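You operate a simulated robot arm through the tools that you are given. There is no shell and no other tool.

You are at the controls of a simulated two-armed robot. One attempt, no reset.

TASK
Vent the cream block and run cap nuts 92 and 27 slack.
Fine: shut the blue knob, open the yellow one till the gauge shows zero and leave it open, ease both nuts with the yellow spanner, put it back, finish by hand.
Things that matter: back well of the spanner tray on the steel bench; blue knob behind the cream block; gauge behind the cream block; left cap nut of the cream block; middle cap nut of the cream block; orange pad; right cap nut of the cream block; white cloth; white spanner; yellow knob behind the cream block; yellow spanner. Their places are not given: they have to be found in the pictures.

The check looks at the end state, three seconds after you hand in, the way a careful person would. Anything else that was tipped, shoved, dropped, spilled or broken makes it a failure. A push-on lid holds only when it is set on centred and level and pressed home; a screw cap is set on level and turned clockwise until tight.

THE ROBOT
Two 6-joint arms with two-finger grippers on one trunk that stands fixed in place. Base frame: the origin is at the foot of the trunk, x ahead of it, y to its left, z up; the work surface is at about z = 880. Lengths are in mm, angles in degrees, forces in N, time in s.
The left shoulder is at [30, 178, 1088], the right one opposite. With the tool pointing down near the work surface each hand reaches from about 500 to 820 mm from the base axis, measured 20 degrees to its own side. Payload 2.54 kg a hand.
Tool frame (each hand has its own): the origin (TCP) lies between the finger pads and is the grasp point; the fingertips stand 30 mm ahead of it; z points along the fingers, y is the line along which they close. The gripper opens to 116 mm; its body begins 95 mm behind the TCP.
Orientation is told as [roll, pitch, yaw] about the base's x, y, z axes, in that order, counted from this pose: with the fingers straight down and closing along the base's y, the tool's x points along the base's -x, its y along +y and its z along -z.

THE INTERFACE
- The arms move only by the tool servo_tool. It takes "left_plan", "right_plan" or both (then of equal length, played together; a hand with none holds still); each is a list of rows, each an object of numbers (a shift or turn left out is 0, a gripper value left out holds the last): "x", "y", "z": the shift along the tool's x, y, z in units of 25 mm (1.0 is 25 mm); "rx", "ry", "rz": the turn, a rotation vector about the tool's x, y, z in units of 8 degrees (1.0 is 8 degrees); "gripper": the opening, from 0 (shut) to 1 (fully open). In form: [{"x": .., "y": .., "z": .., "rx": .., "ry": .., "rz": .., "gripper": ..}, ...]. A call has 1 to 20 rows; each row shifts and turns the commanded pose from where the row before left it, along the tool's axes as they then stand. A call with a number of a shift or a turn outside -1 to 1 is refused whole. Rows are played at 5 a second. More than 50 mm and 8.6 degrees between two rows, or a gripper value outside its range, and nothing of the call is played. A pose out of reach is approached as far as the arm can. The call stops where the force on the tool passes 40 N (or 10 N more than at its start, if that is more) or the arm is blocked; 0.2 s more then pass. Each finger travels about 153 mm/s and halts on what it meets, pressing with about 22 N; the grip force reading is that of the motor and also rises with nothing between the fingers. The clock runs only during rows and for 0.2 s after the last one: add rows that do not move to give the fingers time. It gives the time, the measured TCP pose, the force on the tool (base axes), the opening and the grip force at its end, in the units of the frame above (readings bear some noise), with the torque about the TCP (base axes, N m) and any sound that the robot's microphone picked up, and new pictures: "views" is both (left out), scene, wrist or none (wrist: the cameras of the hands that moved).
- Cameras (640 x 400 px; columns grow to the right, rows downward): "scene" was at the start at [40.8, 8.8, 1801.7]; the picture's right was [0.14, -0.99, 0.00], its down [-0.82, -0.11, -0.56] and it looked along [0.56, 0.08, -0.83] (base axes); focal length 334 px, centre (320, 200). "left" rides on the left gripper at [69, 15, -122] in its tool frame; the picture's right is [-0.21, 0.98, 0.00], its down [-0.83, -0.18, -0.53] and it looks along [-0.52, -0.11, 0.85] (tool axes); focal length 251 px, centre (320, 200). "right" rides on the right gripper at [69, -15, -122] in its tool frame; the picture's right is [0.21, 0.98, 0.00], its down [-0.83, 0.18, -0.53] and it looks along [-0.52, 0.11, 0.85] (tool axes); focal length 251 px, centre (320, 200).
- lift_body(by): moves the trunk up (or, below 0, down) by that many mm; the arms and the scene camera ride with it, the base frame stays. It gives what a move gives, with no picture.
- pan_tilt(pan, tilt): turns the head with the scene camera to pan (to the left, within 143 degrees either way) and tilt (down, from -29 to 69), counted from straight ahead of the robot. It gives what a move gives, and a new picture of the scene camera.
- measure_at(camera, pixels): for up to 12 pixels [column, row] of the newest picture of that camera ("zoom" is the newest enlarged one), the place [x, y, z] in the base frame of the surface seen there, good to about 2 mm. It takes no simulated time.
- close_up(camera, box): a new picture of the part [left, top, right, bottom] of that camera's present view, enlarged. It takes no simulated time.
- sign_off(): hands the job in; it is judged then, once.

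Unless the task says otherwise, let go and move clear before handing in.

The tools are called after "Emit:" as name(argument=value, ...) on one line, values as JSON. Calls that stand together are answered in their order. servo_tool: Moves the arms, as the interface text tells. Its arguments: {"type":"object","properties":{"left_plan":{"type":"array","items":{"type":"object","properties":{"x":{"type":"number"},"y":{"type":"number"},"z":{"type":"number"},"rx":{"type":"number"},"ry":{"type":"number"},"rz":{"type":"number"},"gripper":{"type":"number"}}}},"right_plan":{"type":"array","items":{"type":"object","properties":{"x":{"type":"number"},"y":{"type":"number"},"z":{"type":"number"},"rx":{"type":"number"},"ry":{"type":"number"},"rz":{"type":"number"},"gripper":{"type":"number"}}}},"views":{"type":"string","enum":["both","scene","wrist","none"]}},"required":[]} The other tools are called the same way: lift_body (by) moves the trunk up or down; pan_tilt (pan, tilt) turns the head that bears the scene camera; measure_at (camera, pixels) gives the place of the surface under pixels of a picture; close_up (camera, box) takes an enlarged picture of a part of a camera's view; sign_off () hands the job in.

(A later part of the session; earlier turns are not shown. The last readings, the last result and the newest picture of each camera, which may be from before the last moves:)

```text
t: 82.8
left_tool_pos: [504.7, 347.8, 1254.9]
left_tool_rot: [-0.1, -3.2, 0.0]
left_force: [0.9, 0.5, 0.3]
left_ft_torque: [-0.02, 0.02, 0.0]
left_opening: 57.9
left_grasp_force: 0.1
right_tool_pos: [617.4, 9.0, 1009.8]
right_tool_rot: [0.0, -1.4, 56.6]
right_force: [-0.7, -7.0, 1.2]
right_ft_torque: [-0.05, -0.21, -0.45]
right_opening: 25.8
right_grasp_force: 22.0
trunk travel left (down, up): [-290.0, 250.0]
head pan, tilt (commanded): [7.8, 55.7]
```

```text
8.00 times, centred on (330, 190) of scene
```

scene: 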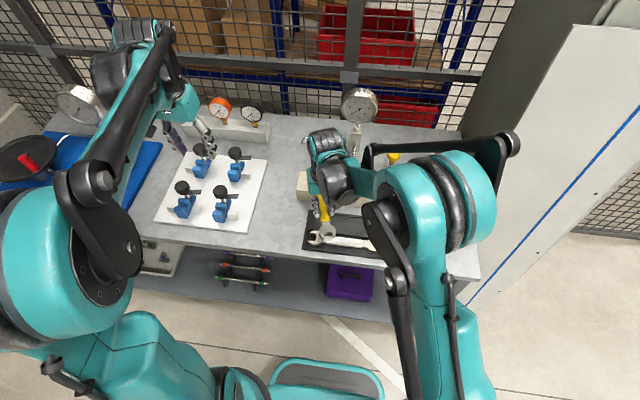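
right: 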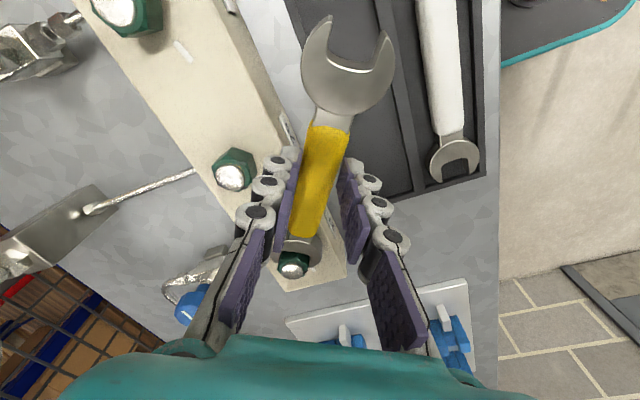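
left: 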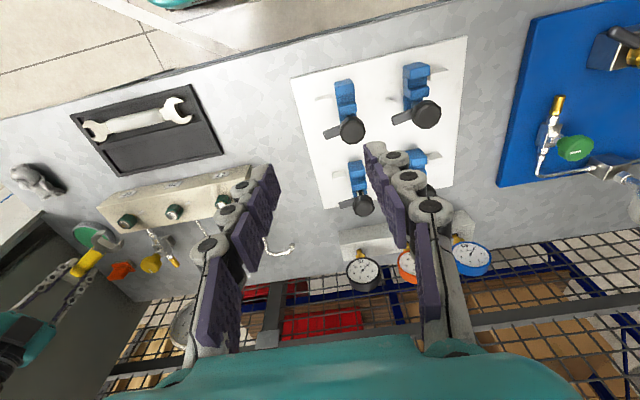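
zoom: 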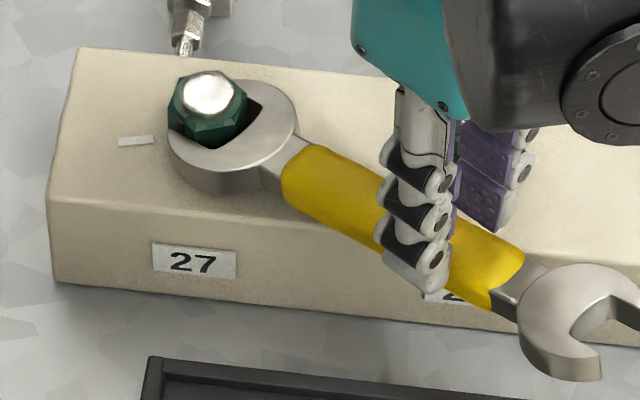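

It works: the jaw sits around the nut and the handle is levelling as the hand descends. Continue lowering in steps.

Emit:
servo_tool(right_plan=[{"z": 0.4}, {"z": 0.35}, {}], views="wrist")

Emit:
close_up(camera="scene", box=[290, 165, 370, 215])

Emit:
measure_at(camera="zoom", pixels=[[220, 160], [270, 110], [550, 310], [590, 330], [480, 260], [320, 180]])

```text
t: 83.6
left_tool_pos: [504.9, 348.5, 1256.0]
left_tool_rot: [0.0, -3.1, 0.0]
left_force: [0.0, 0.2, 0.6]
left_ft_torque: [-0.02, -0.01, 0.02]
left_opening: 58.2
left_grasp_force: 0.0
right_tool_pos: [617.2, 11.4, 992.5]
right_tool_rot: [0.0, -1.4, 56.6]
right_force: [0.3, -7.3, 10.1]
right_ft_torque: [0.31, -0.5, -0.46]
right_opening: 25.5
right_grasp_force: 22.2
trunk travel left (down, up): [-290.0, 250.0]
head pan, tilt (commanded): [7.8, 55.7]
```

right: 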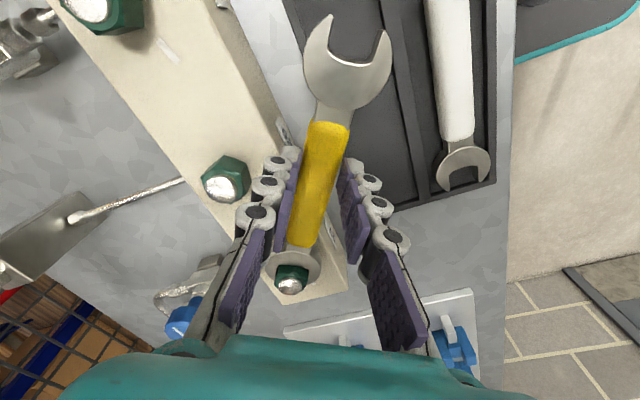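

```text
8.00 times, centred on (330, 190) of scene
```

zoom: 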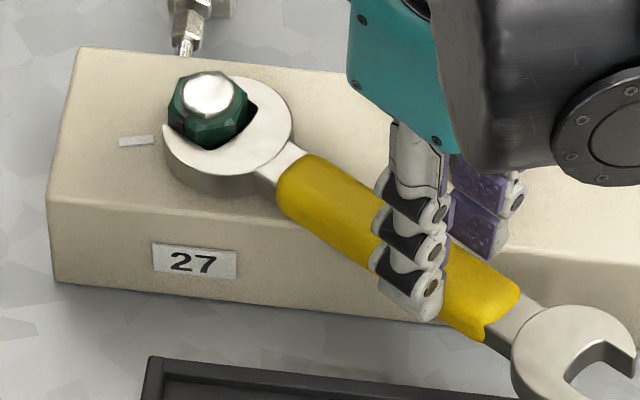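

```text
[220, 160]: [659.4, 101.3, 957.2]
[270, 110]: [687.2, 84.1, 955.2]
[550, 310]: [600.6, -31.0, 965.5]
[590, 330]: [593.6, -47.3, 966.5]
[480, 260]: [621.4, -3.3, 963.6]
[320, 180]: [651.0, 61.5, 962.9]
```

The spanner is nearly level again (jaw top 956, tail 966), but the fingers may hold it only by their tips now (TCP 992 versus handle top ≈964). I'll check the finger overlap in close-ups.

Emit:
close_up(camera="scene", box=[330, 185, 362, 205])

Emit:
measure_at(camera="zoom", pixels=[[250, 250], [220, 270], [250, 300], [270, 340], [150, 210], [100, 190], [350, 260], [380, 290], [400, 330], [330, 200]])

Emit:
close_up(camera="right", box=[240, 110, 400, 270])

Emit:
measure_at(camera="zoom", pixels=[[320, 100], [300, 200], [280, 260], [260, 340], [330, 150], [350, 60], [230, 120], [410, 130]])

```text
16.00 times, centred on (346, 195) of scene
```

zoom: 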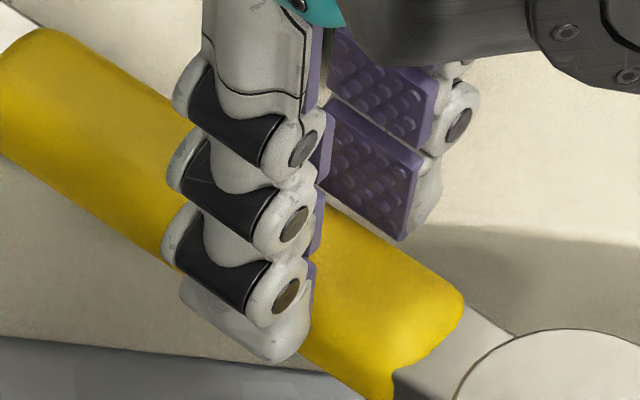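

```text
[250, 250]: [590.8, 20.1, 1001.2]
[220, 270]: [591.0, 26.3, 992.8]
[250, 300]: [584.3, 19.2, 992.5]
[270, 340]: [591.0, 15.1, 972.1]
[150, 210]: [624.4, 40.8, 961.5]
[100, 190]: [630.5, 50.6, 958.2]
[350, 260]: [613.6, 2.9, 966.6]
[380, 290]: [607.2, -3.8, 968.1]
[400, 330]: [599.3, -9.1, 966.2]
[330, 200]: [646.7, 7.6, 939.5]
```

```text
2.50 times, centred on (320, 190) of right
```

zoom: 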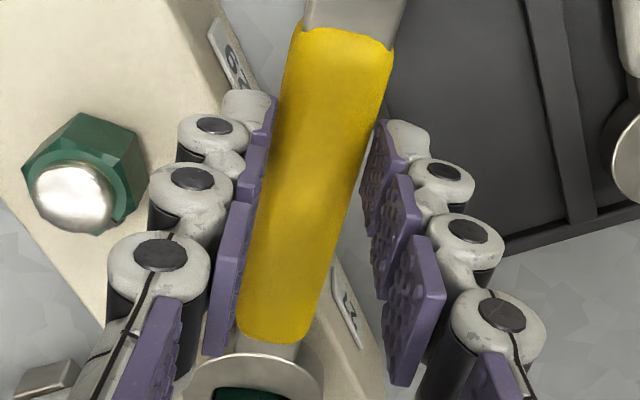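

```text
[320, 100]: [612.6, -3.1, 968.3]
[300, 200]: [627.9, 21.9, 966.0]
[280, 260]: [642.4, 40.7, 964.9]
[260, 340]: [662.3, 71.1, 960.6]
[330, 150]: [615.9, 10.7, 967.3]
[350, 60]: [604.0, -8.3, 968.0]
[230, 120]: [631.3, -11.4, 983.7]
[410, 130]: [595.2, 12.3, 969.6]
```

The overlap is only about 5 mm now, so I'll take the spanner off and regrip it properly in its tray. First unload by swinging back a few degrees (jaw has ~5° play on the nut).

Emit:
servo_tool(right_plan=[{"z": -0.04}, {"y": 0.166, "x": -0.003, "rz": 0.25, "rx": 0.006}, {"y": 0.166, "x": -0.003, "rz": 0.25, "rx": 0.006}, {}], views="wrist")

Emit:
close_up(camera="right", box=[250, 230, 350, 320])

```text
t: 84.6
left_tool_pos: [505.0, 347.1, 1256.7]
left_tool_rot: [0.1, -3.1, 0.1]
left_force: [0.3, -0.7, -0.1]
left_ft_torque: [0.01, -0.02, -0.04]
left_opening: 58.2
left_grasp_force: 0.1
right_tool_pos: [610.0, 15.2, 992.0]
right_tool_rot: [0.1, -1.2, 52.5]
right_force: [-1.5, -5.9, -2.7]
right_ft_torque: [-0.27, 0.08, -0.3]
right_opening: 25.7
right_grasp_force: 21.8
trunk travel left (down, up): [-290.0, 250.0]
head pan, tilt (commanded): [7.8, 55.7]
```

right: 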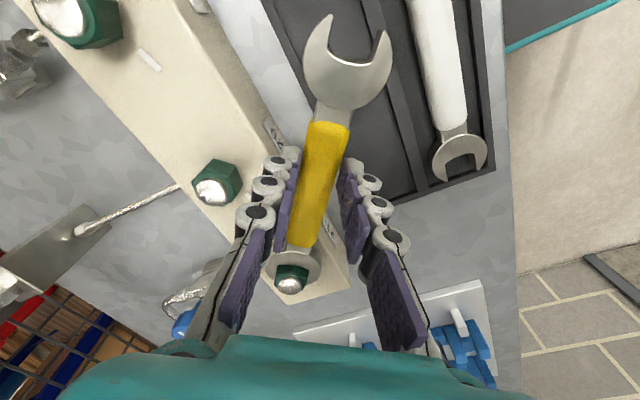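

```text
4.44 times, centred on (300, 275) of right
```

zoom: 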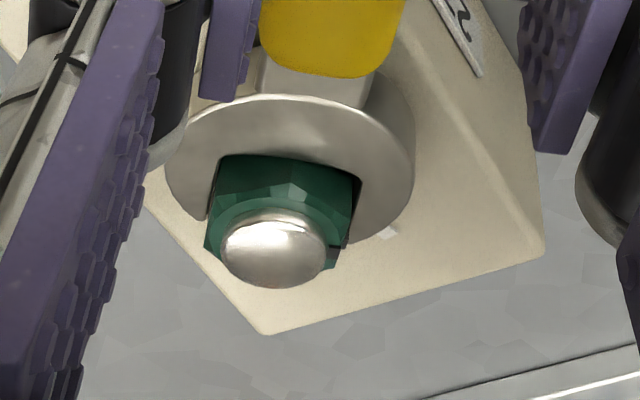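

The load on the nut is about zero now. Pull the jaw off horizontally along the handle direction, with a slight rise.

Emit:
servo_tool(right_plan=[{"x": 0.3, "z": -0.02}, {"x": 0.4, "z": -0.03}, {"x": 0.5, "z": -0.05}, {"x": 0.6, "z": -0.1}], views="wrist")

Emit:
close_up(camera="right", box=[250, 200, 350, 320])

Emit:
close_up(camera="scene", box=[290, 165, 370, 215])

```text
t: 85.6
left_tool_pos: [506.1, 348.2, 1256.9]
left_tool_rot: [0.0, -3.2, 0.0]
left_force: [-0.2, -0.1, 0.6]
left_ft_torque: [0.01, -0.01, -0.04]
left_opening: 57.8
left_grasp_force: 0.0
right_tool_pos: [583.0, -20.0, 996.5]
right_tool_rot: [0.0, -1.4, 52.6]
right_force: [0.6, -0.1, -2.0]
right_ft_torque: [-0.05, 0.02, -0.01]
right_opening: 25.5
right_grasp_force: 22.3
trunk travel left (down, up): [-290.0, 250.0]
head pan, tilt (commanded): [7.8, 55.7]
```

right: 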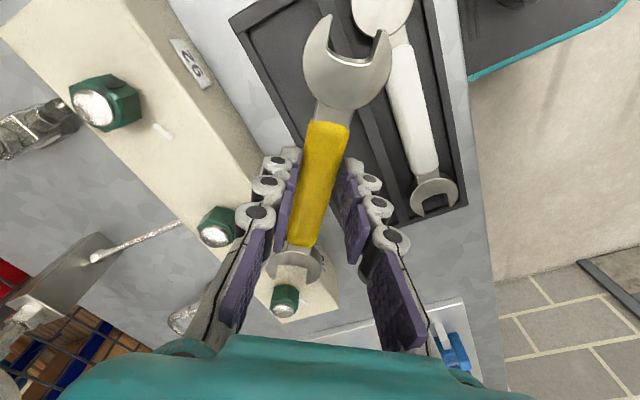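

```text
3.33 times, centred on (300, 260) of right
```

zoom: 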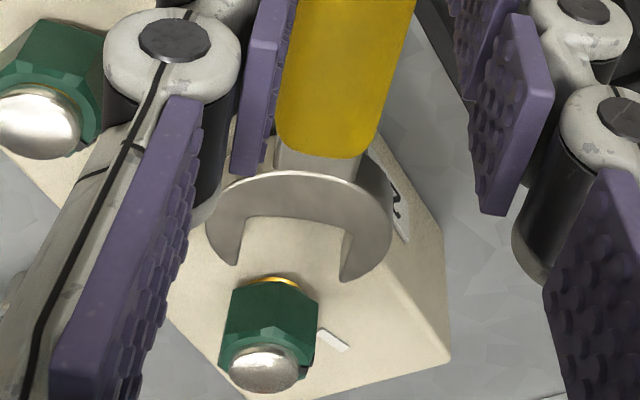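

```text
8.00 times, centred on (330, 190) of scene
```

zoom: 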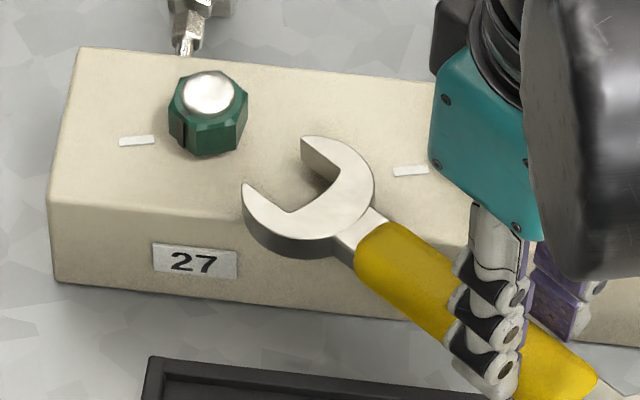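

The jaw is clear; nut 27's tick moved about 38° to its near-left face. Raise and bring the spanner back over its well at yaw 90.

Emit:
servo_tool(right_plan=[{"z": -0.5}, {"z": -0.6}, {"z": -0.6}, {"rz": -0.935}, {"rz": -0.935}, {"rz": -0.935}, {"rz": -0.935}, {"rz": -0.935}, {}], views="both")

Emit:
close_up(camera="scene", box=[296, 180, 400, 260])

Emit:
measure_at(camera="right", pixels=[[316, 70], [340, 95], [378, 65], [295, 258], [275, 268], [313, 268], [325, 150], [308, 230]])

```text
t: 87.6
left_tool_pos: [505.8, 348.6, 1255.5]
left_tool_rot: [0.0, -3.1, 0.0]
left_force: [-1.4, 0.1, -0.8]
left_ft_torque: [-0.02, 0.05, 0.04]
left_opening: 57.9
left_grasp_force: 0.0
right_tool_pos: [582.1, -21.3, 1038.5]
right_tool_rot: [-0.8, -1.0, 90.1]
right_force: [-0.7, 0.3, -2.3]
right_ft_torque: [-0.07, -0.01, -0.02]
right_opening: 25.5
right_grasp_force: 22.4
trunk travel left (down, up): [-290.0, 250.0]
head pan, tilt (commanded): [7.8, 55.7]
```

scene: 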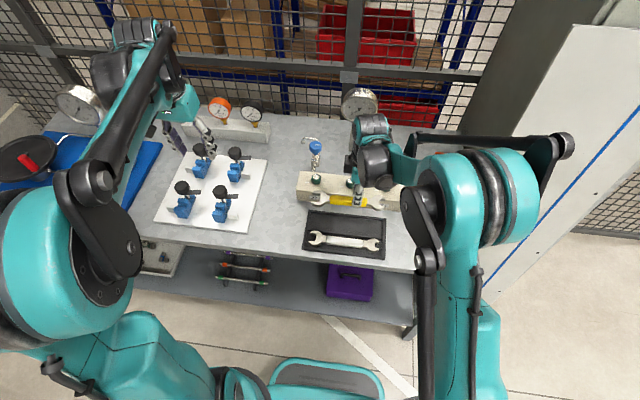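
right: 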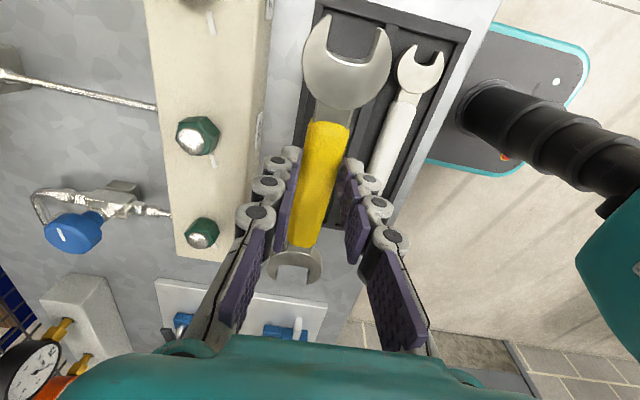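

```text
5.00 times, centred on (348, 220) of scene
```

zoom: 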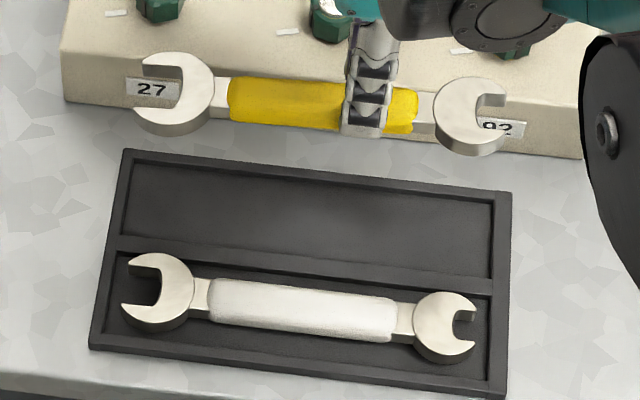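

```text
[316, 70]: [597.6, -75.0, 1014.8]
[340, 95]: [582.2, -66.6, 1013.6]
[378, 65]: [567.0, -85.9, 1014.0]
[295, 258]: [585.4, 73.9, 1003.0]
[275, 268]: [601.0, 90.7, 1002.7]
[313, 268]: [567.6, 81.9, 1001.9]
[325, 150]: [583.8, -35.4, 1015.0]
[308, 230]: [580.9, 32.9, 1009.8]
```

The spanner hangs about 4.4° nose-down, its axis at x≈583. I'll level it with a tool tilt, shift it over the well, and measure its ends against the tray before setting down.

Emit:
servo_tool(right_plan=[{"ry": -0.55}, {"y": 0.33}, {"z": 1}, {"z": 1}, {}], views="both")

Emit:
measure_at(camera="right", pixels=[[316, 70], [340, 95], [378, 65], [295, 258], [275, 268], [313, 268], [325, 150], [308, 230]])

Emit:
close_up(camera="scene", box=[296, 190, 400, 260])

```text
t: 88.8
left_tool_pos: [505.7, 349.3, 1256.1]
left_tool_rot: [0.0, -3.1, 0.0]
left_force: [-0.1, 1.3, 0.8]
left_ft_torque: [0.0, -0.02, 0.0]
left_opening: 58.4
left_grasp_force: 0.1
right_tool_pos: [574.5, -17.1, 988.2]
right_tool_rot: [-0.8, -5.5, 90.0]
right_force: [0.1, -0.5, -2.2]
right_ft_torque: [-0.02, 0.01, -0.05]
right_opening: 25.5
right_grasp_force: 22.5
trunk travel left (down, up): [-290.0, 250.0]
head pan, tilt (commanded): [7.8, 55.7]
```

scene: 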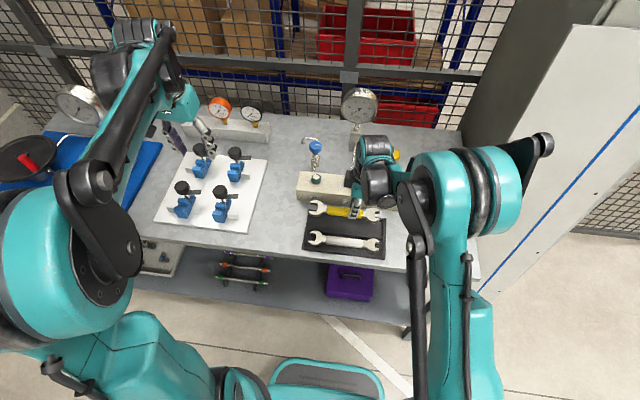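
right: 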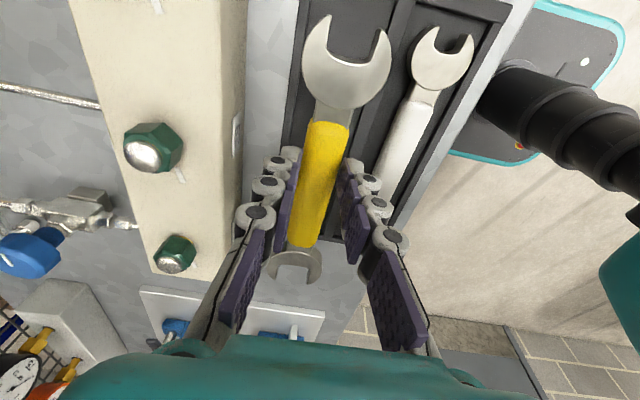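

```text
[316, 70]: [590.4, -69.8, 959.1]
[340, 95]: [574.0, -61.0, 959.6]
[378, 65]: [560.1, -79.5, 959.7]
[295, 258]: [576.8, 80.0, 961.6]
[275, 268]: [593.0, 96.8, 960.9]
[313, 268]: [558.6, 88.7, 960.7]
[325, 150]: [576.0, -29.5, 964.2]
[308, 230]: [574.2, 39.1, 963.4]
```

```text
5.71 times, centred on (348, 225) of scene
```

zoom: 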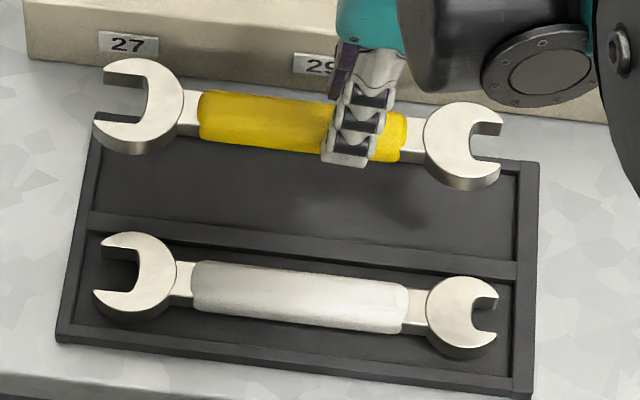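

Now nearly level (tops 959–961) but the spanner sits 7 mm too far toward +y. Correct for that plus the tilt drift and lower most of the way into the well.

Emit:
servo_tool(right_plan=[{"x": 0.49}, {"z": 0.9}, {"z": 0.9}, {}], views="both")

Emit:
close_up(camera="scene", box=[296, 190, 400, 260])

Emit:
measure_at(camera="right", pixels=[[316, 70], [340, 95], [378, 65], [295, 258], [275, 268], [313, 268], [325, 150], [308, 230]])

```text
t: 89.8
left_tool_pos: [506.1, 349.3, 1255.2]
left_tool_rot: [0.1, -3.1, 0.0]
left_force: [-0.2, -0.5, -0.1]
left_ft_torque: [-0.02, -0.03, -0.02]
left_opening: 58.3
left_grasp_force: 0.0
right_tool_pos: [575.3, -24.8, 941.7]
right_tool_rot: [-0.8, -5.5, 90.0]
right_force: [0.2, -0.2, -2.2]
right_ft_torque: [-0.12, 0.03, 0.0]
right_opening: 25.3
right_grasp_force: 21.4
trunk travel left (down, up): [-290.0, 250.0]
head pan, tilt (commanded): [7.8, 55.7]
```

scene: 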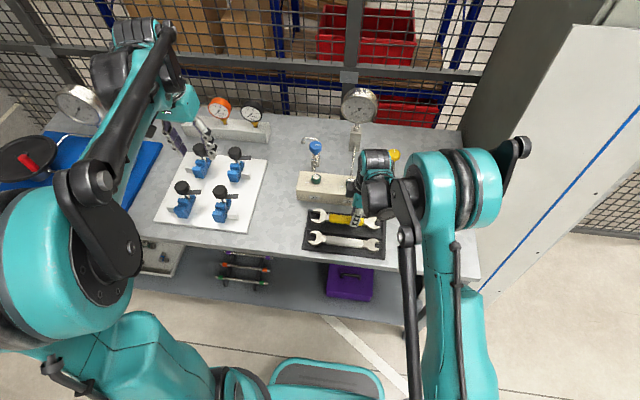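
right: 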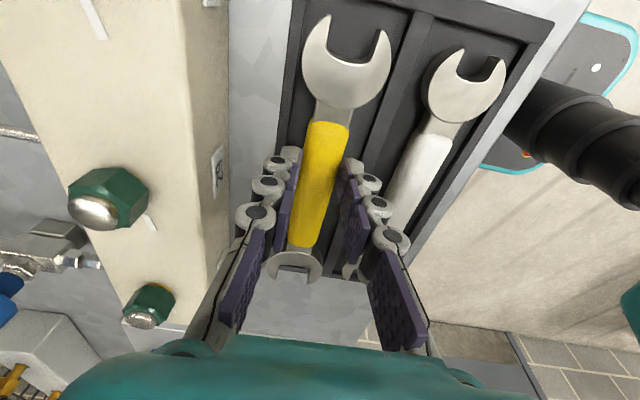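

```text
5.71 times, centred on (348, 225) of scene
```

zoom: 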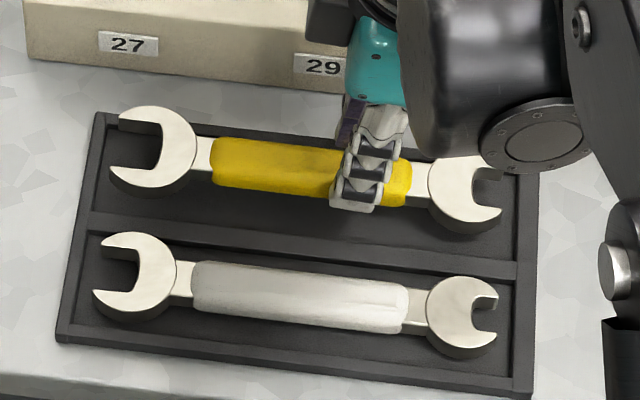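

```text
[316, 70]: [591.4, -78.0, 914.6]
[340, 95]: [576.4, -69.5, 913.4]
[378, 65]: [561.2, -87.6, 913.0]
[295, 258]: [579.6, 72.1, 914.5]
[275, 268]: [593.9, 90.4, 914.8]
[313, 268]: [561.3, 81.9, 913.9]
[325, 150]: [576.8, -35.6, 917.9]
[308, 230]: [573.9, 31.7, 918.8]
```

Spanner is level at tops ≈914, about 10.5 mm above seating, and centred over the well. Lower it, release, straighten the hand and regrip deeper.

Emit:
servo_tool(right_plan=[{"z": 0.2}, {"z": 0.2, "x": 0.02}, {}], views="none")

Emit:
measure_at(camera="right", pixels=[[316, 70], [340, 95], [378, 65], [295, 258], [275, 268], [313, 268], [325, 150], [308, 230]])

```text
t: 90.6
left_tool_pos: [505.0, 349.3, 1257.2]
left_tool_rot: [0.1, -3.2, 0.0]
left_force: [1.1, 0.6, -0.3]
left_ft_torque: [0.02, 0.01, 0.03]
left_opening: 58.0
left_grasp_force: 0.0
right_tool_pos: [576.6, -23.5, 933.4]
right_tool_rot: [-0.8, -5.5, 90.1]
right_force: [-0.1, -0.3, -2.8]
right_ft_torque: [-0.09, 0.0, 0.01]
right_opening: 25.5
right_grasp_force: 22.1
trunk travel left (down, up): [-290.0, 250.0]
head pan, tilt (commanded): [7.8, 55.7]
```

```text
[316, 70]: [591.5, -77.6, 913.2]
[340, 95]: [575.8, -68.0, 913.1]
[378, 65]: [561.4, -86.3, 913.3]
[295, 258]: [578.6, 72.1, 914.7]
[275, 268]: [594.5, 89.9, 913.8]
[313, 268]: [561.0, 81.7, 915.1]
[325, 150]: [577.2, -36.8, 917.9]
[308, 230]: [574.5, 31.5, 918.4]
```

The hand went down about 9 mm, no contact yet (−2.8 N is its weight). Ease down another 2 mm in small steps until the force shows the tray carrying it.

Emit:
servo_tool(right_plan=[{"z": 0.06}, {"z": 0.06}, {}], views="wrist")

Emit:
measure_at(camera="right", pixels=[[316, 70], [340, 95], [378, 65], [295, 258], [275, 268], [313, 268], [325, 150], [308, 230]])

```text
t: 91.4
left_tool_pos: [504.3, 348.7, 1256.9]
left_tool_rot: [0.0, -3.1, 0.1]
left_force: [0.3, 0.2, -0.1]
left_ft_torque: [-0.01, -0.02, 0.0]
left_opening: 57.8
left_grasp_force: 0.0
right_tool_pos: [576.6, -23.7, 929.9]
right_tool_rot: [-0.9, -5.5, 89.9]
right_force: [9.2, -2.3, 32.1]
right_ft_torque: [0.1, -0.35, -0.21]
right_opening: 26.0
right_grasp_force: 22.3
trunk travel left (down, up): [-290.0, 250.0]
head pan, tilt (commanded): [7.8, 55.7]
```

right: 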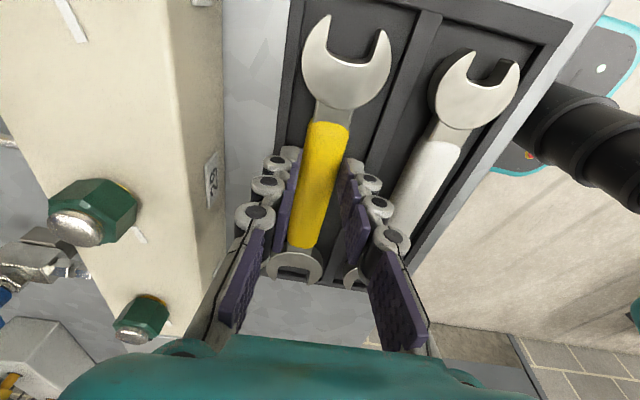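

```text
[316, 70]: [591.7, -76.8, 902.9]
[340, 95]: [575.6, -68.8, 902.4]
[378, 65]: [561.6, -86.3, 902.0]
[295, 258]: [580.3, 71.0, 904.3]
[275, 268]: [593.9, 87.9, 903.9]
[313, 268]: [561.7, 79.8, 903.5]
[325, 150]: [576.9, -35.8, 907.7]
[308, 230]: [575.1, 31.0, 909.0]
```

The spanner is seated back in the well (tops 902–904). Release, level the hand, and regrip at full depth.

Emit:
servo_tool(right_plan=[{"gripper": 0.4}, {}, {"z": -0.3}, {"z": -0.3}, {"ry": 0.69, "rx": -0.11}, {}], views="wrist")

Emit:
close_up(camera="scene", box=[296, 195, 400, 260])

```text
t: 92.8
left_tool_pos: [505.1, 348.7, 1256.6]
left_tool_rot: [0.1, -3.1, 0.0]
left_force: [-0.4, 0.0, 0.3]
left_ft_torque: [0.03, -0.02, -0.01]
left_opening: 57.9
left_grasp_force: 0.1
right_tool_pos: [574.5, -25.5, 945.1]
right_tool_rot: [0.0, 0.1, 89.9]
right_force: [-0.1, -0.6, 1.3]
right_ft_torque: [0.02, 0.02, 0.03]
right_opening: 46.6
right_grasp_force: 0.1
trunk travel left (down, up): [-290.0, 250.0]
head pan, tilt (commanded): [7.8, 55.7]
```

right: 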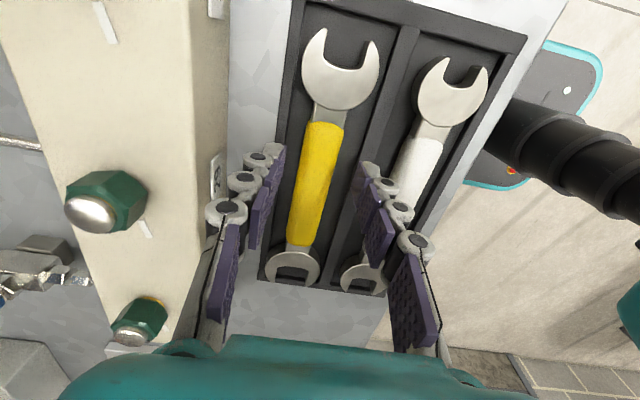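

```text
6.15 times, centred on (348, 228) of scene
```

zoom: 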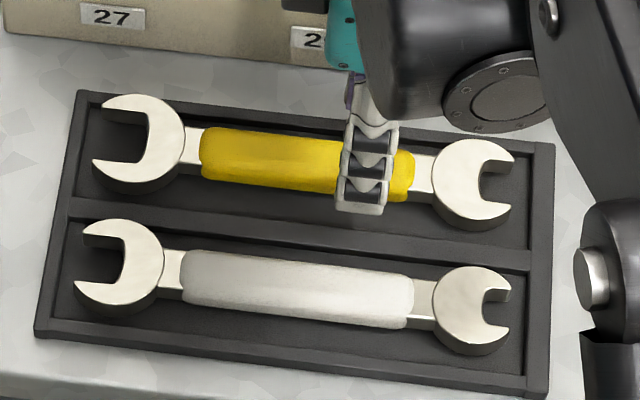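

Released cleanly; the spanner lies in its well and the hand is vertical. Lower to z≈921, grip again and lift.

Emit:
servo_tool(right_plan=[{"x": -0.15, "z": 0.46, "y": -0.03}, {"z": 0.5}, {}, {"gripper": 0.05}, {}, {}, {}, {"z": -0.4}, {"z": -0.8}, {"z": -1}, {"z": -1}, {}], views="both")

Emit:
measure_at(camera="right", pixels=[[316, 70], [340, 95], [378, 65], [295, 270], [275, 280], [313, 280], [325, 150], [308, 235]])

```text
t: 95.4
left_tool_pos: [505.8, 348.2, 1256.3]
left_tool_rot: [0.0, -3.1, 0.0]
left_force: [0.7, -0.5, 0.8]
left_ft_torque: [-0.03, 0.0, -0.02]
left_opening: 57.9
left_grasp_force: 0.1
right_tool_pos: [576.3, -20.8, 1000.2]
right_tool_rot: [0.1, 0.2, 89.8]
right_force: [-0.3, 0.2, -1.8]
right_ft_torque: [-0.08, 0.01, -0.01]
right_opening: 25.7
right_grasp_force: 22.3
trunk travel left (down, up): [-290.0, 250.0]
head pan, tilt (commanded): [7.8, 55.7]
```

scene: 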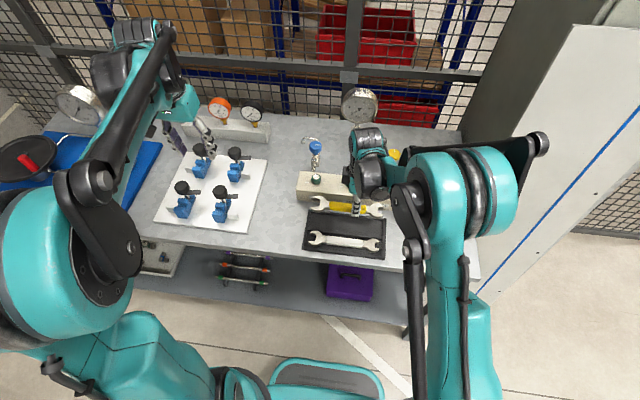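
right: 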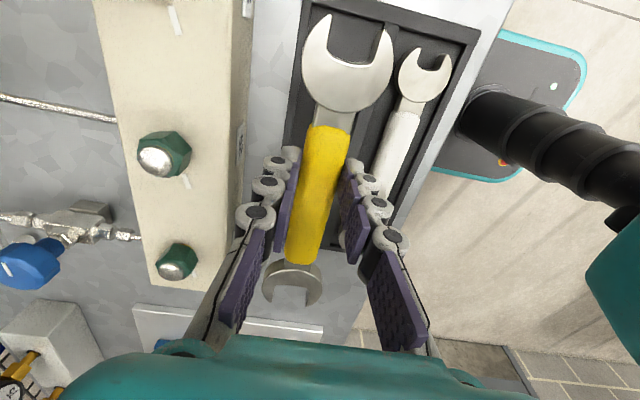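

```text
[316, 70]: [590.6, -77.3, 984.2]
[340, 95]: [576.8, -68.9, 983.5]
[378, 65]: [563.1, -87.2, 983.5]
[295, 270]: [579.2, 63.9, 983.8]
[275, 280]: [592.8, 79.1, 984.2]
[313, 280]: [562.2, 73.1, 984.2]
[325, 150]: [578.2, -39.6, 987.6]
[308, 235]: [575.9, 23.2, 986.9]
```

Good, deep grip again: spanner level with tops at 984 for TCP 1000. Now determine nut 27's present angle from a close-up.

Emit:
close_up(camera="scene", box=[304, 170, 328, 185])

Emit:
close_up(camera="right", box=[150, 235, 206, 285])

```text
16.00 times, centred on (316, 178) of scene
```

zoom: 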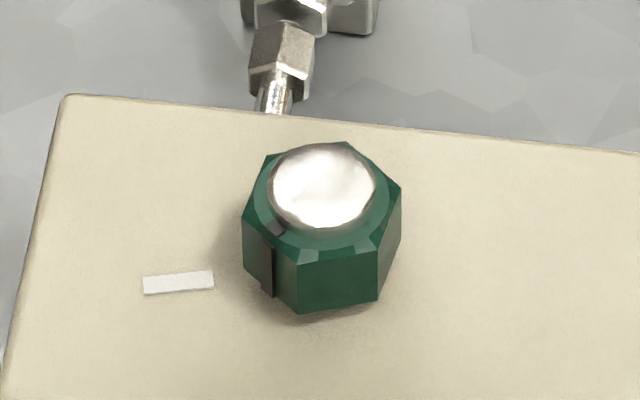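

```text
8.00 times, centred on (178, 260) of right
```

zoom: 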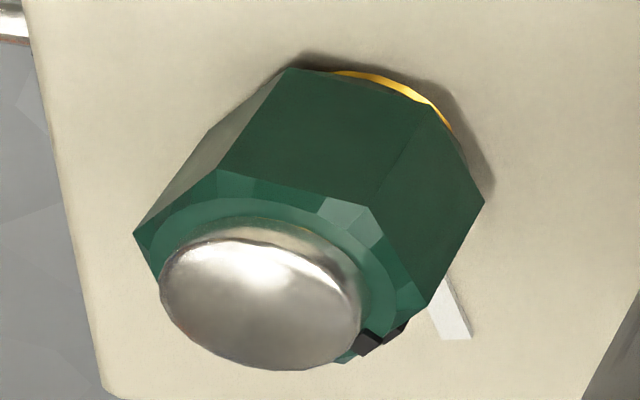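

Nut 27's flats now run at about 52° (mod 60), i.e. it turned ~36°. I'll re-engage at φ≈172° (yaw −8): carry the spanner to the front-left of the nut, moving the left arm further away at the same time.

Emit:
servo_tool(right_plan=[{"x": -0.87, "y": 0.284}, {"x": -0.87, "y": 0.284}, {"x": -0.87, "y": 0.284}, {"x": -0.87, "y": 0.284}, {"x": -0.87, "y": 0.284}, {"x": -0.87, "y": 0.284}, {"x": -0.87, "y": 0.284}, {"rz": 0.942}, {"rz": 0.942}, {"rz": 0.942}, {"rz": 0.942}, {"rz": 0.942}, {"rz": 0.942}, {"rz": 0.942}, {"rz": 0.942}, {"rz": 0.942}, {"rz": 0.942}, {"rz": 0.942}, {"rz": 0.942}, {"rz": 0.942}], left_plan=[{"y": 1}, {"y": 1}, {"y": 1}, {"y": 1}, {}, {}, {}, {}, {}, {}, {}, {}, {}, {}, {}, {}, {}, {}, {}, {}], views="wrist")

Emit:
close_up(camera="right", box=[250, 230, 350, 320])

```text
t: 99.6
left_tool_pos: [504.5, 448.8, 1256.6]
left_tool_rot: [-0.1, -3.1, 0.0]
left_force: [0.4, 0.1, 0.3]
left_ft_torque: [-0.01, -0.01, 0.0]
left_opening: 58.0
left_grasp_force: 0.1
right_tool_pos: [528.2, 130.9, 1000.8]
right_tool_rot: [-0.1, 0.1, -8.2]
right_force: [-0.4, 0.4, -2.2]
right_ft_torque: [-0.01, 0.02, 0.01]
right_opening: 25.5
right_grasp_force: 22.3
trunk travel left (down, up): [-290.0, 250.0]
head pan, tilt (commanded): [7.8, 55.7]
```

right: 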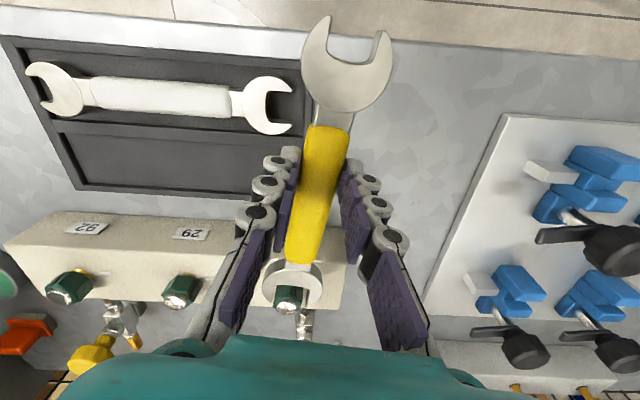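
left: 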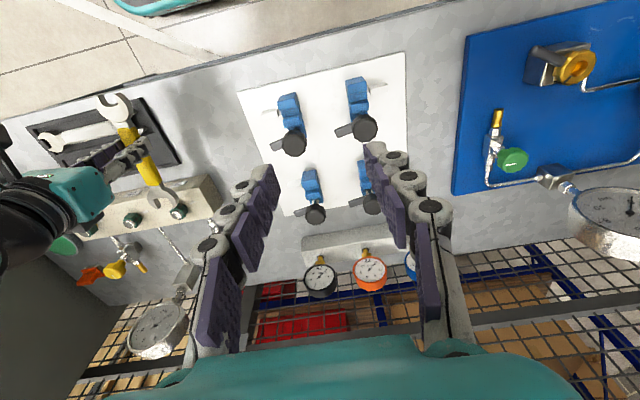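

```text
4.44 times, centred on (300, 275) of right
```

zoom: 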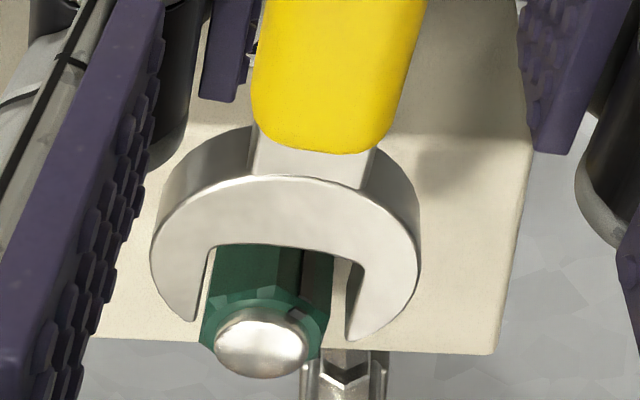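

Jaw in front of nut 27 (tick face now toward the robot). Lower 24 mm and check the alignment in detail.

Emit:
servo_tool(right_plan=[{"z": 0.48}, {"z": 0.48}, {}], views="wrist")

Emit:
close_up(camera="right", box=[256, 260, 326, 330])

```text
t: 100.4
left_tool_pos: [504.4, 448.7, 1256.6]
left_tool_rot: [0.0, -3.1, 0.0]
left_force: [0.0, -1.6, -0.6]
left_ft_torque: [-0.03, 0.0, 0.0]
left_opening: 58.0
left_grasp_force: 0.0
right_tool_pos: [526.6, 132.1, 975.6]
right_tool_rot: [-0.1, 0.1, -8.0]
right_force: [0.2, 0.7, -2.5]
right_ft_torque: [0.02, 0.05, -0.01]
right_opening: 25.8
right_grasp_force: 22.0
trunk travel left (down, up): [-290.0, 250.0]
head pan, tilt (commanded): [7.8, 55.7]
```

right: 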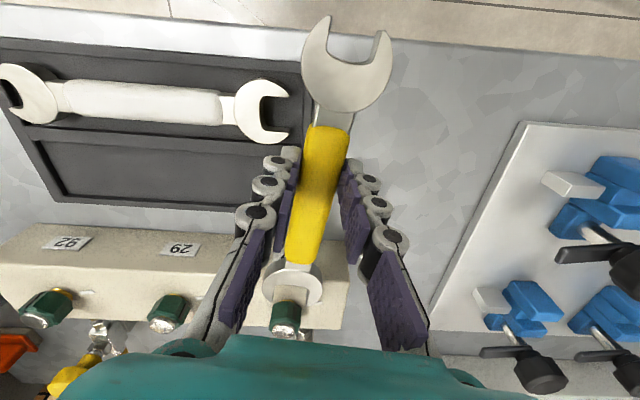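

```text
5.71 times, centred on (291, 295) of right
```

zoom: 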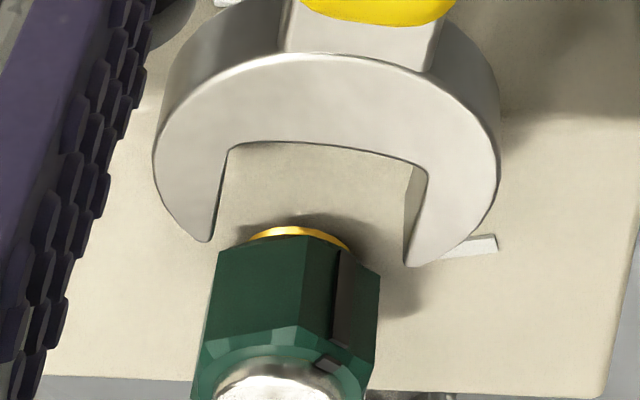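

The hex is rotated about 5° from my slot direction (corner line L–R tilted), with the nut centre 162 mm ahead. Swing the spanner 5° clockwise about the nut, then slide it on 41 mm.

Emit:
servo_tool(right_plan=[{"y": 0.283, "x": -0.006, "rz": 0.3125}, {"y": 0.283, "x": -0.006, "rz": 0.3125}, {"x": -0.4}, {}], views="wrist")

Emit:
close_up(camera="right", box=[256, 260, 326, 330])

```text
t: 101.4
left_tool_pos: [504.2, 449.3, 1257.8]
left_tool_rot: [0.1, -3.1, 0.1]
left_force: [0.3, 1.1, -0.4]
left_ft_torque: [0.0, -0.02, -0.02]
left_opening: 58.2
left_grasp_force: 0.1
right_tool_pos: [540.2, 143.2, 976.8]
right_tool_rot: [-0.2, 0.1, -13.2]
right_force: [0.5, -0.7, -2.8]
right_ft_torque: [0.02, 0.05, 0.02]
right_opening: 25.4
right_grasp_force: 22.0
trunk travel left (down, up): [-290.0, 250.0]
head pan, tilt (commanded): [7.8, 55.7]
```

right: 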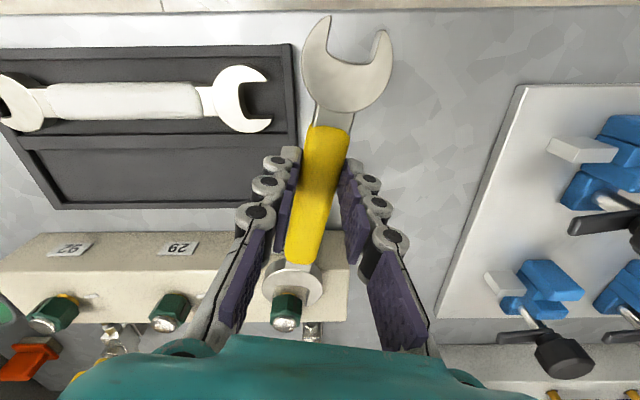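

```text
5.71 times, centred on (291, 295) of right
```

zoom: 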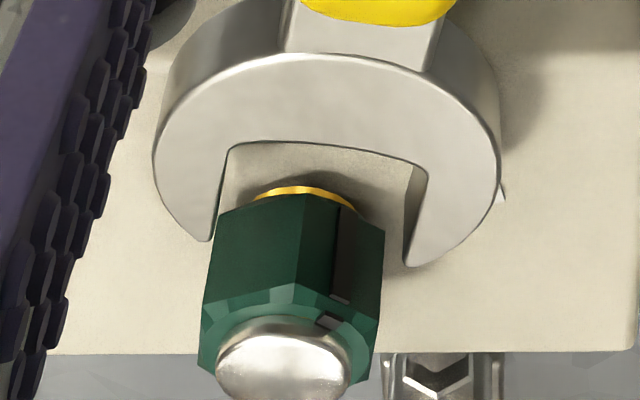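

Now aligned within about 2°, nut 0.5 mm to −y of the slot centre. Slide 32 mm onto the nut.

Emit:
servo_tool(right_plan=[{"x": -0.4, "y": -0.02}, {"x": -0.4}, {"x": -0.4}, {"x": -0.07}, {}], views="wrist")

Emit:
close_up(camera="right", box=[256, 260, 326, 330])

```text
t: 102.6
left_tool_pos: [502.4, 449.4, 1256.6]
left_tool_rot: [0.1, -3.2, -0.1]
left_force: [0.3, 0.3, 0.9]
left_ft_torque: [-0.02, 0.01, 0.02]
left_opening: 57.9
left_grasp_force: 0.1
right_tool_pos: [567.9, 137.7, 976.7]
right_tool_rot: [-0.2, 0.1, -13.0]
right_force: [-17.1, 4.3, -8.0]
right_ft_torque: [0.22, 0.99, 0.01]
right_opening: 25.4
right_grasp_force: 21.7
trunk travel left (down, up): [-290.0, 250.0]
head pan, tilt (commanded): [7.8, 55.7]
```

right: 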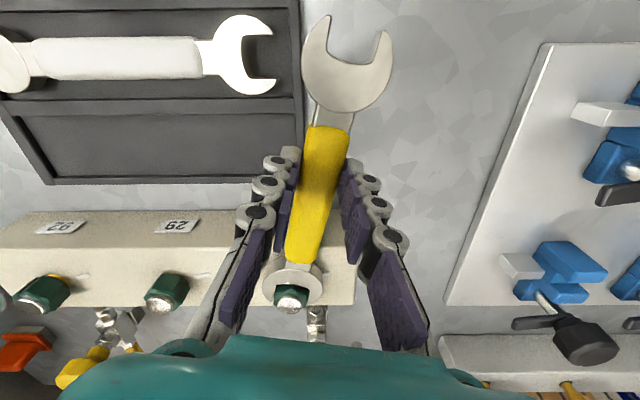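

```text
5.71 times, centred on (291, 295) of right
```

zoom: 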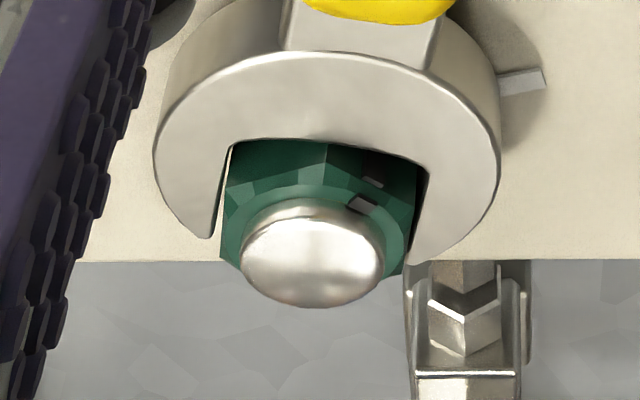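

Fully seated (throat contact −17 N). Back off 1 mm and swing counterclockwise around the nut again, 24° first.

Emit:
servo_tool(right_plan=[{"x": 0.04}, {"y": -0.253, "x": -0.0066, "rz": -0.375}, {"y": -0.253, "x": -0.0066, "rz": -0.375}, {"y": -0.253, "x": -0.0066, "rz": -0.375}, {"y": -0.253, "x": -0.0066, "rz": -0.375}, {"y": -0.253, "x": -0.0066, "rz": -0.375}, {"y": -0.253, "x": -0.0066, "rz": -0.375}, {"y": -0.253, "x": -0.0066, "rz": -0.375}, {"y": -0.253, "x": -0.0066, "rz": -0.375}], views="wrist")

Emit:
close_up(camera="right", box=[250, 230, 350, 320])

```text
t: 104.6
left_tool_pos: [503.2, 449.4, 1256.7]
left_tool_rot: [-0.1, -3.2, -0.1]
left_force: [-0.4, -0.7, -0.4]
left_ft_torque: [-0.02, 0.0, 0.01]
left_opening: 58.3
left_grasp_force: 0.0
right_tool_pos: [567.1, 86.6, 976.9]
right_tool_rot: [-0.1, -0.1, 11.1]
right_force: [-14.2, 7.6, 0.5]
right_ft_torque: [0.38, 0.17, 0.42]
right_opening: 25.3
right_grasp_force: 22.3
trunk travel left (down, up): [-290.0, 250.0]
head pan, tilt (commanded): [7.8, 55.7]
```

right: 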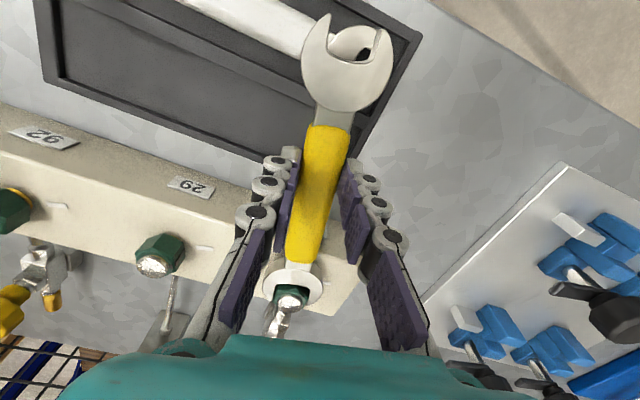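

```text
4.44 times, centred on (300, 275) of right
```

zoom: 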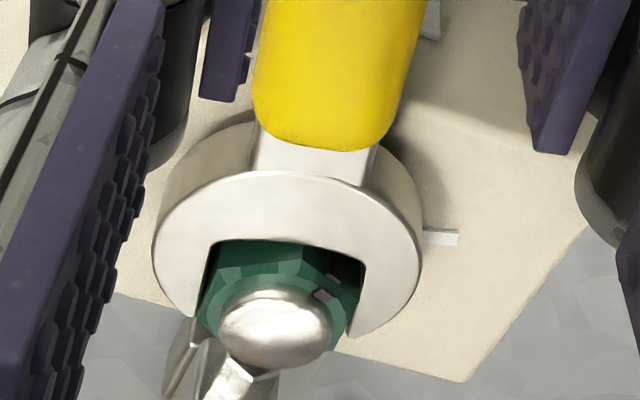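

The nut follows (about 0.8 N·m). The jaw presses the throat a bit, so back out 0.7 mm and continue another 24°.

Emit:
servo_tool(right_plan=[{"x": 0.03}, {"y": -0.254, "x": -0.0066, "rz": -0.375}, {"y": -0.254, "x": -0.0066, "rz": -0.375}, {"y": -0.254, "x": -0.0066, "rz": -0.375}, {"y": -0.254, "x": -0.0066, "rz": -0.375}, {"y": -0.254, "x": -0.0066, "rz": -0.375}, {"y": -0.254, "x": -0.0066, "rz": -0.375}, {"y": -0.254, "x": -0.0066, "rz": -0.375}, {"y": -0.254, "x": -0.0066, "rz": -0.375}], views="wrist")

Emit:
close_up(camera="right", box=[250, 230, 350, 320])

```text
t: 106.6
left_tool_pos: [504.3, 450.2, 1255.2]
left_tool_rot: [-0.1, -3.0, 0.1]
left_force: [0.2, -0.3, -0.2]
left_ft_torque: [-0.01, -0.01, 0.0]
left_opening: 58.0
left_grasp_force: 0.2
right_tool_pos: [588.3, 41.1, 976.9]
right_tool_rot: [0.0, 0.2, 35.1]
right_force: [-3.2, 9.1, -1.9]
right_ft_torque: [0.32, 0.15, 0.36]
right_opening: 25.3
right_grasp_force: 21.2
trunk travel left (down, up): [-290.0, 250.0]
head pan, tilt (commanded): [7.8, 55.7]
```

right: 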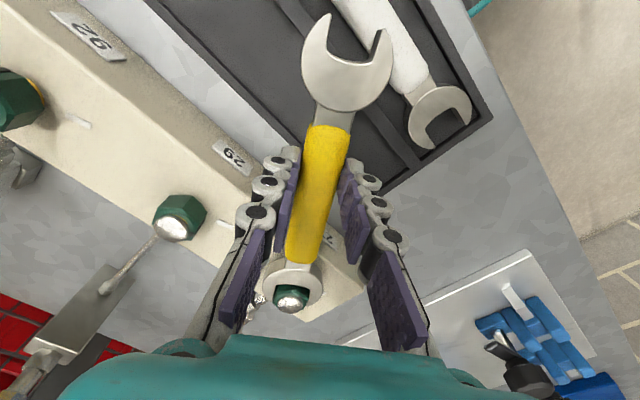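

```text
4.44 times, centred on (300, 275) of right
```

zoom: 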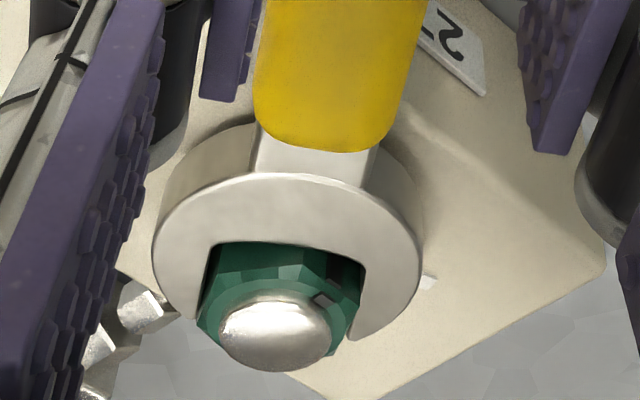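

At φ=215°, still about 0.76 N·m. Continue the last 24° of this stroke.

Emit:
servo_tool(right_plan=[{"y": -0.254, "x": -0.0066, "rz": -0.375}, {"y": -0.254, "x": -0.0066, "rz": -0.375}, {"y": -0.254, "x": -0.0066, "rz": -0.375}, {"y": -0.254, "x": -0.0066, "rz": -0.375}, {"y": -0.254, "x": -0.0066, "rz": -0.375}, {"y": -0.254, "x": -0.0066, "rz": -0.375}, {"y": -0.254, "x": -0.0066, "rz": -0.375}, {"y": -0.254, "x": -0.0066, "rz": -0.375}], views="wrist")

Emit:
close_up(camera="right", box=[200, 150, 350, 320])

Emit:
close_up(camera="scene", box=[290, 165, 370, 215])

```text
t: 108.4
left_tool_pos: [504.1, 448.8, 1256.2]
left_tool_rot: [0.0, -3.1, 0.0]
left_force: [0.6, 0.1, -0.7]
left_ft_torque: [0.01, 0.02, 0.0]
left_opening: 58.0
left_grasp_force: 0.1
right_tool_pos: [624.3, 5.8, 977.9]
right_tool_rot: [0.0, 0.1, 59.0]
right_force: [-0.3, 6.2, -2.4]
right_ft_torque: [0.04, 0.07, 0.36]
right_opening: 25.4
right_grasp_force: 21.8
trunk travel left (down, up): [-290.0, 250.0]
head pan, tilt (commanded): [7.8, 55.7]
```

right: 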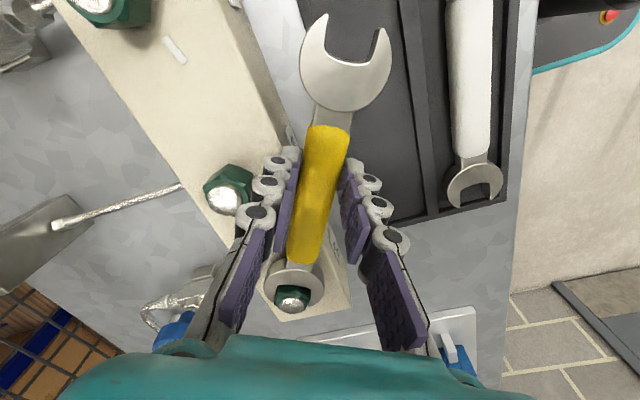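

```text
2.35 times, centred on (275, 235) of right
```

zoom: 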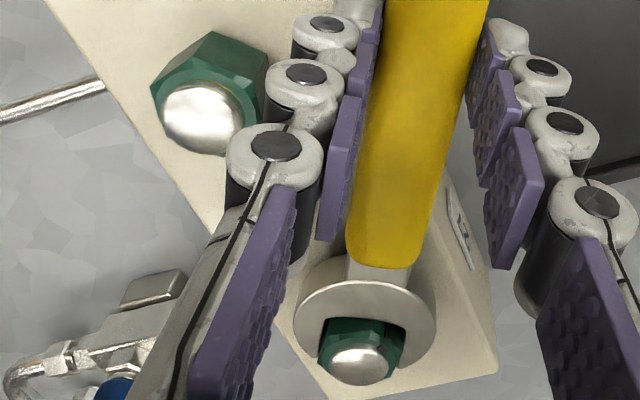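

```text
8.00 times, centred on (330, 190) of scene
```

zoom: 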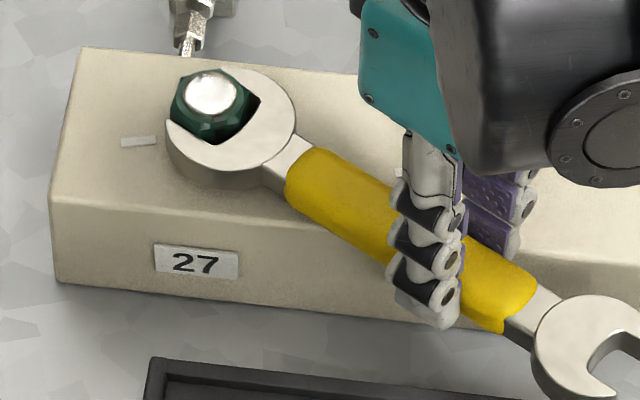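

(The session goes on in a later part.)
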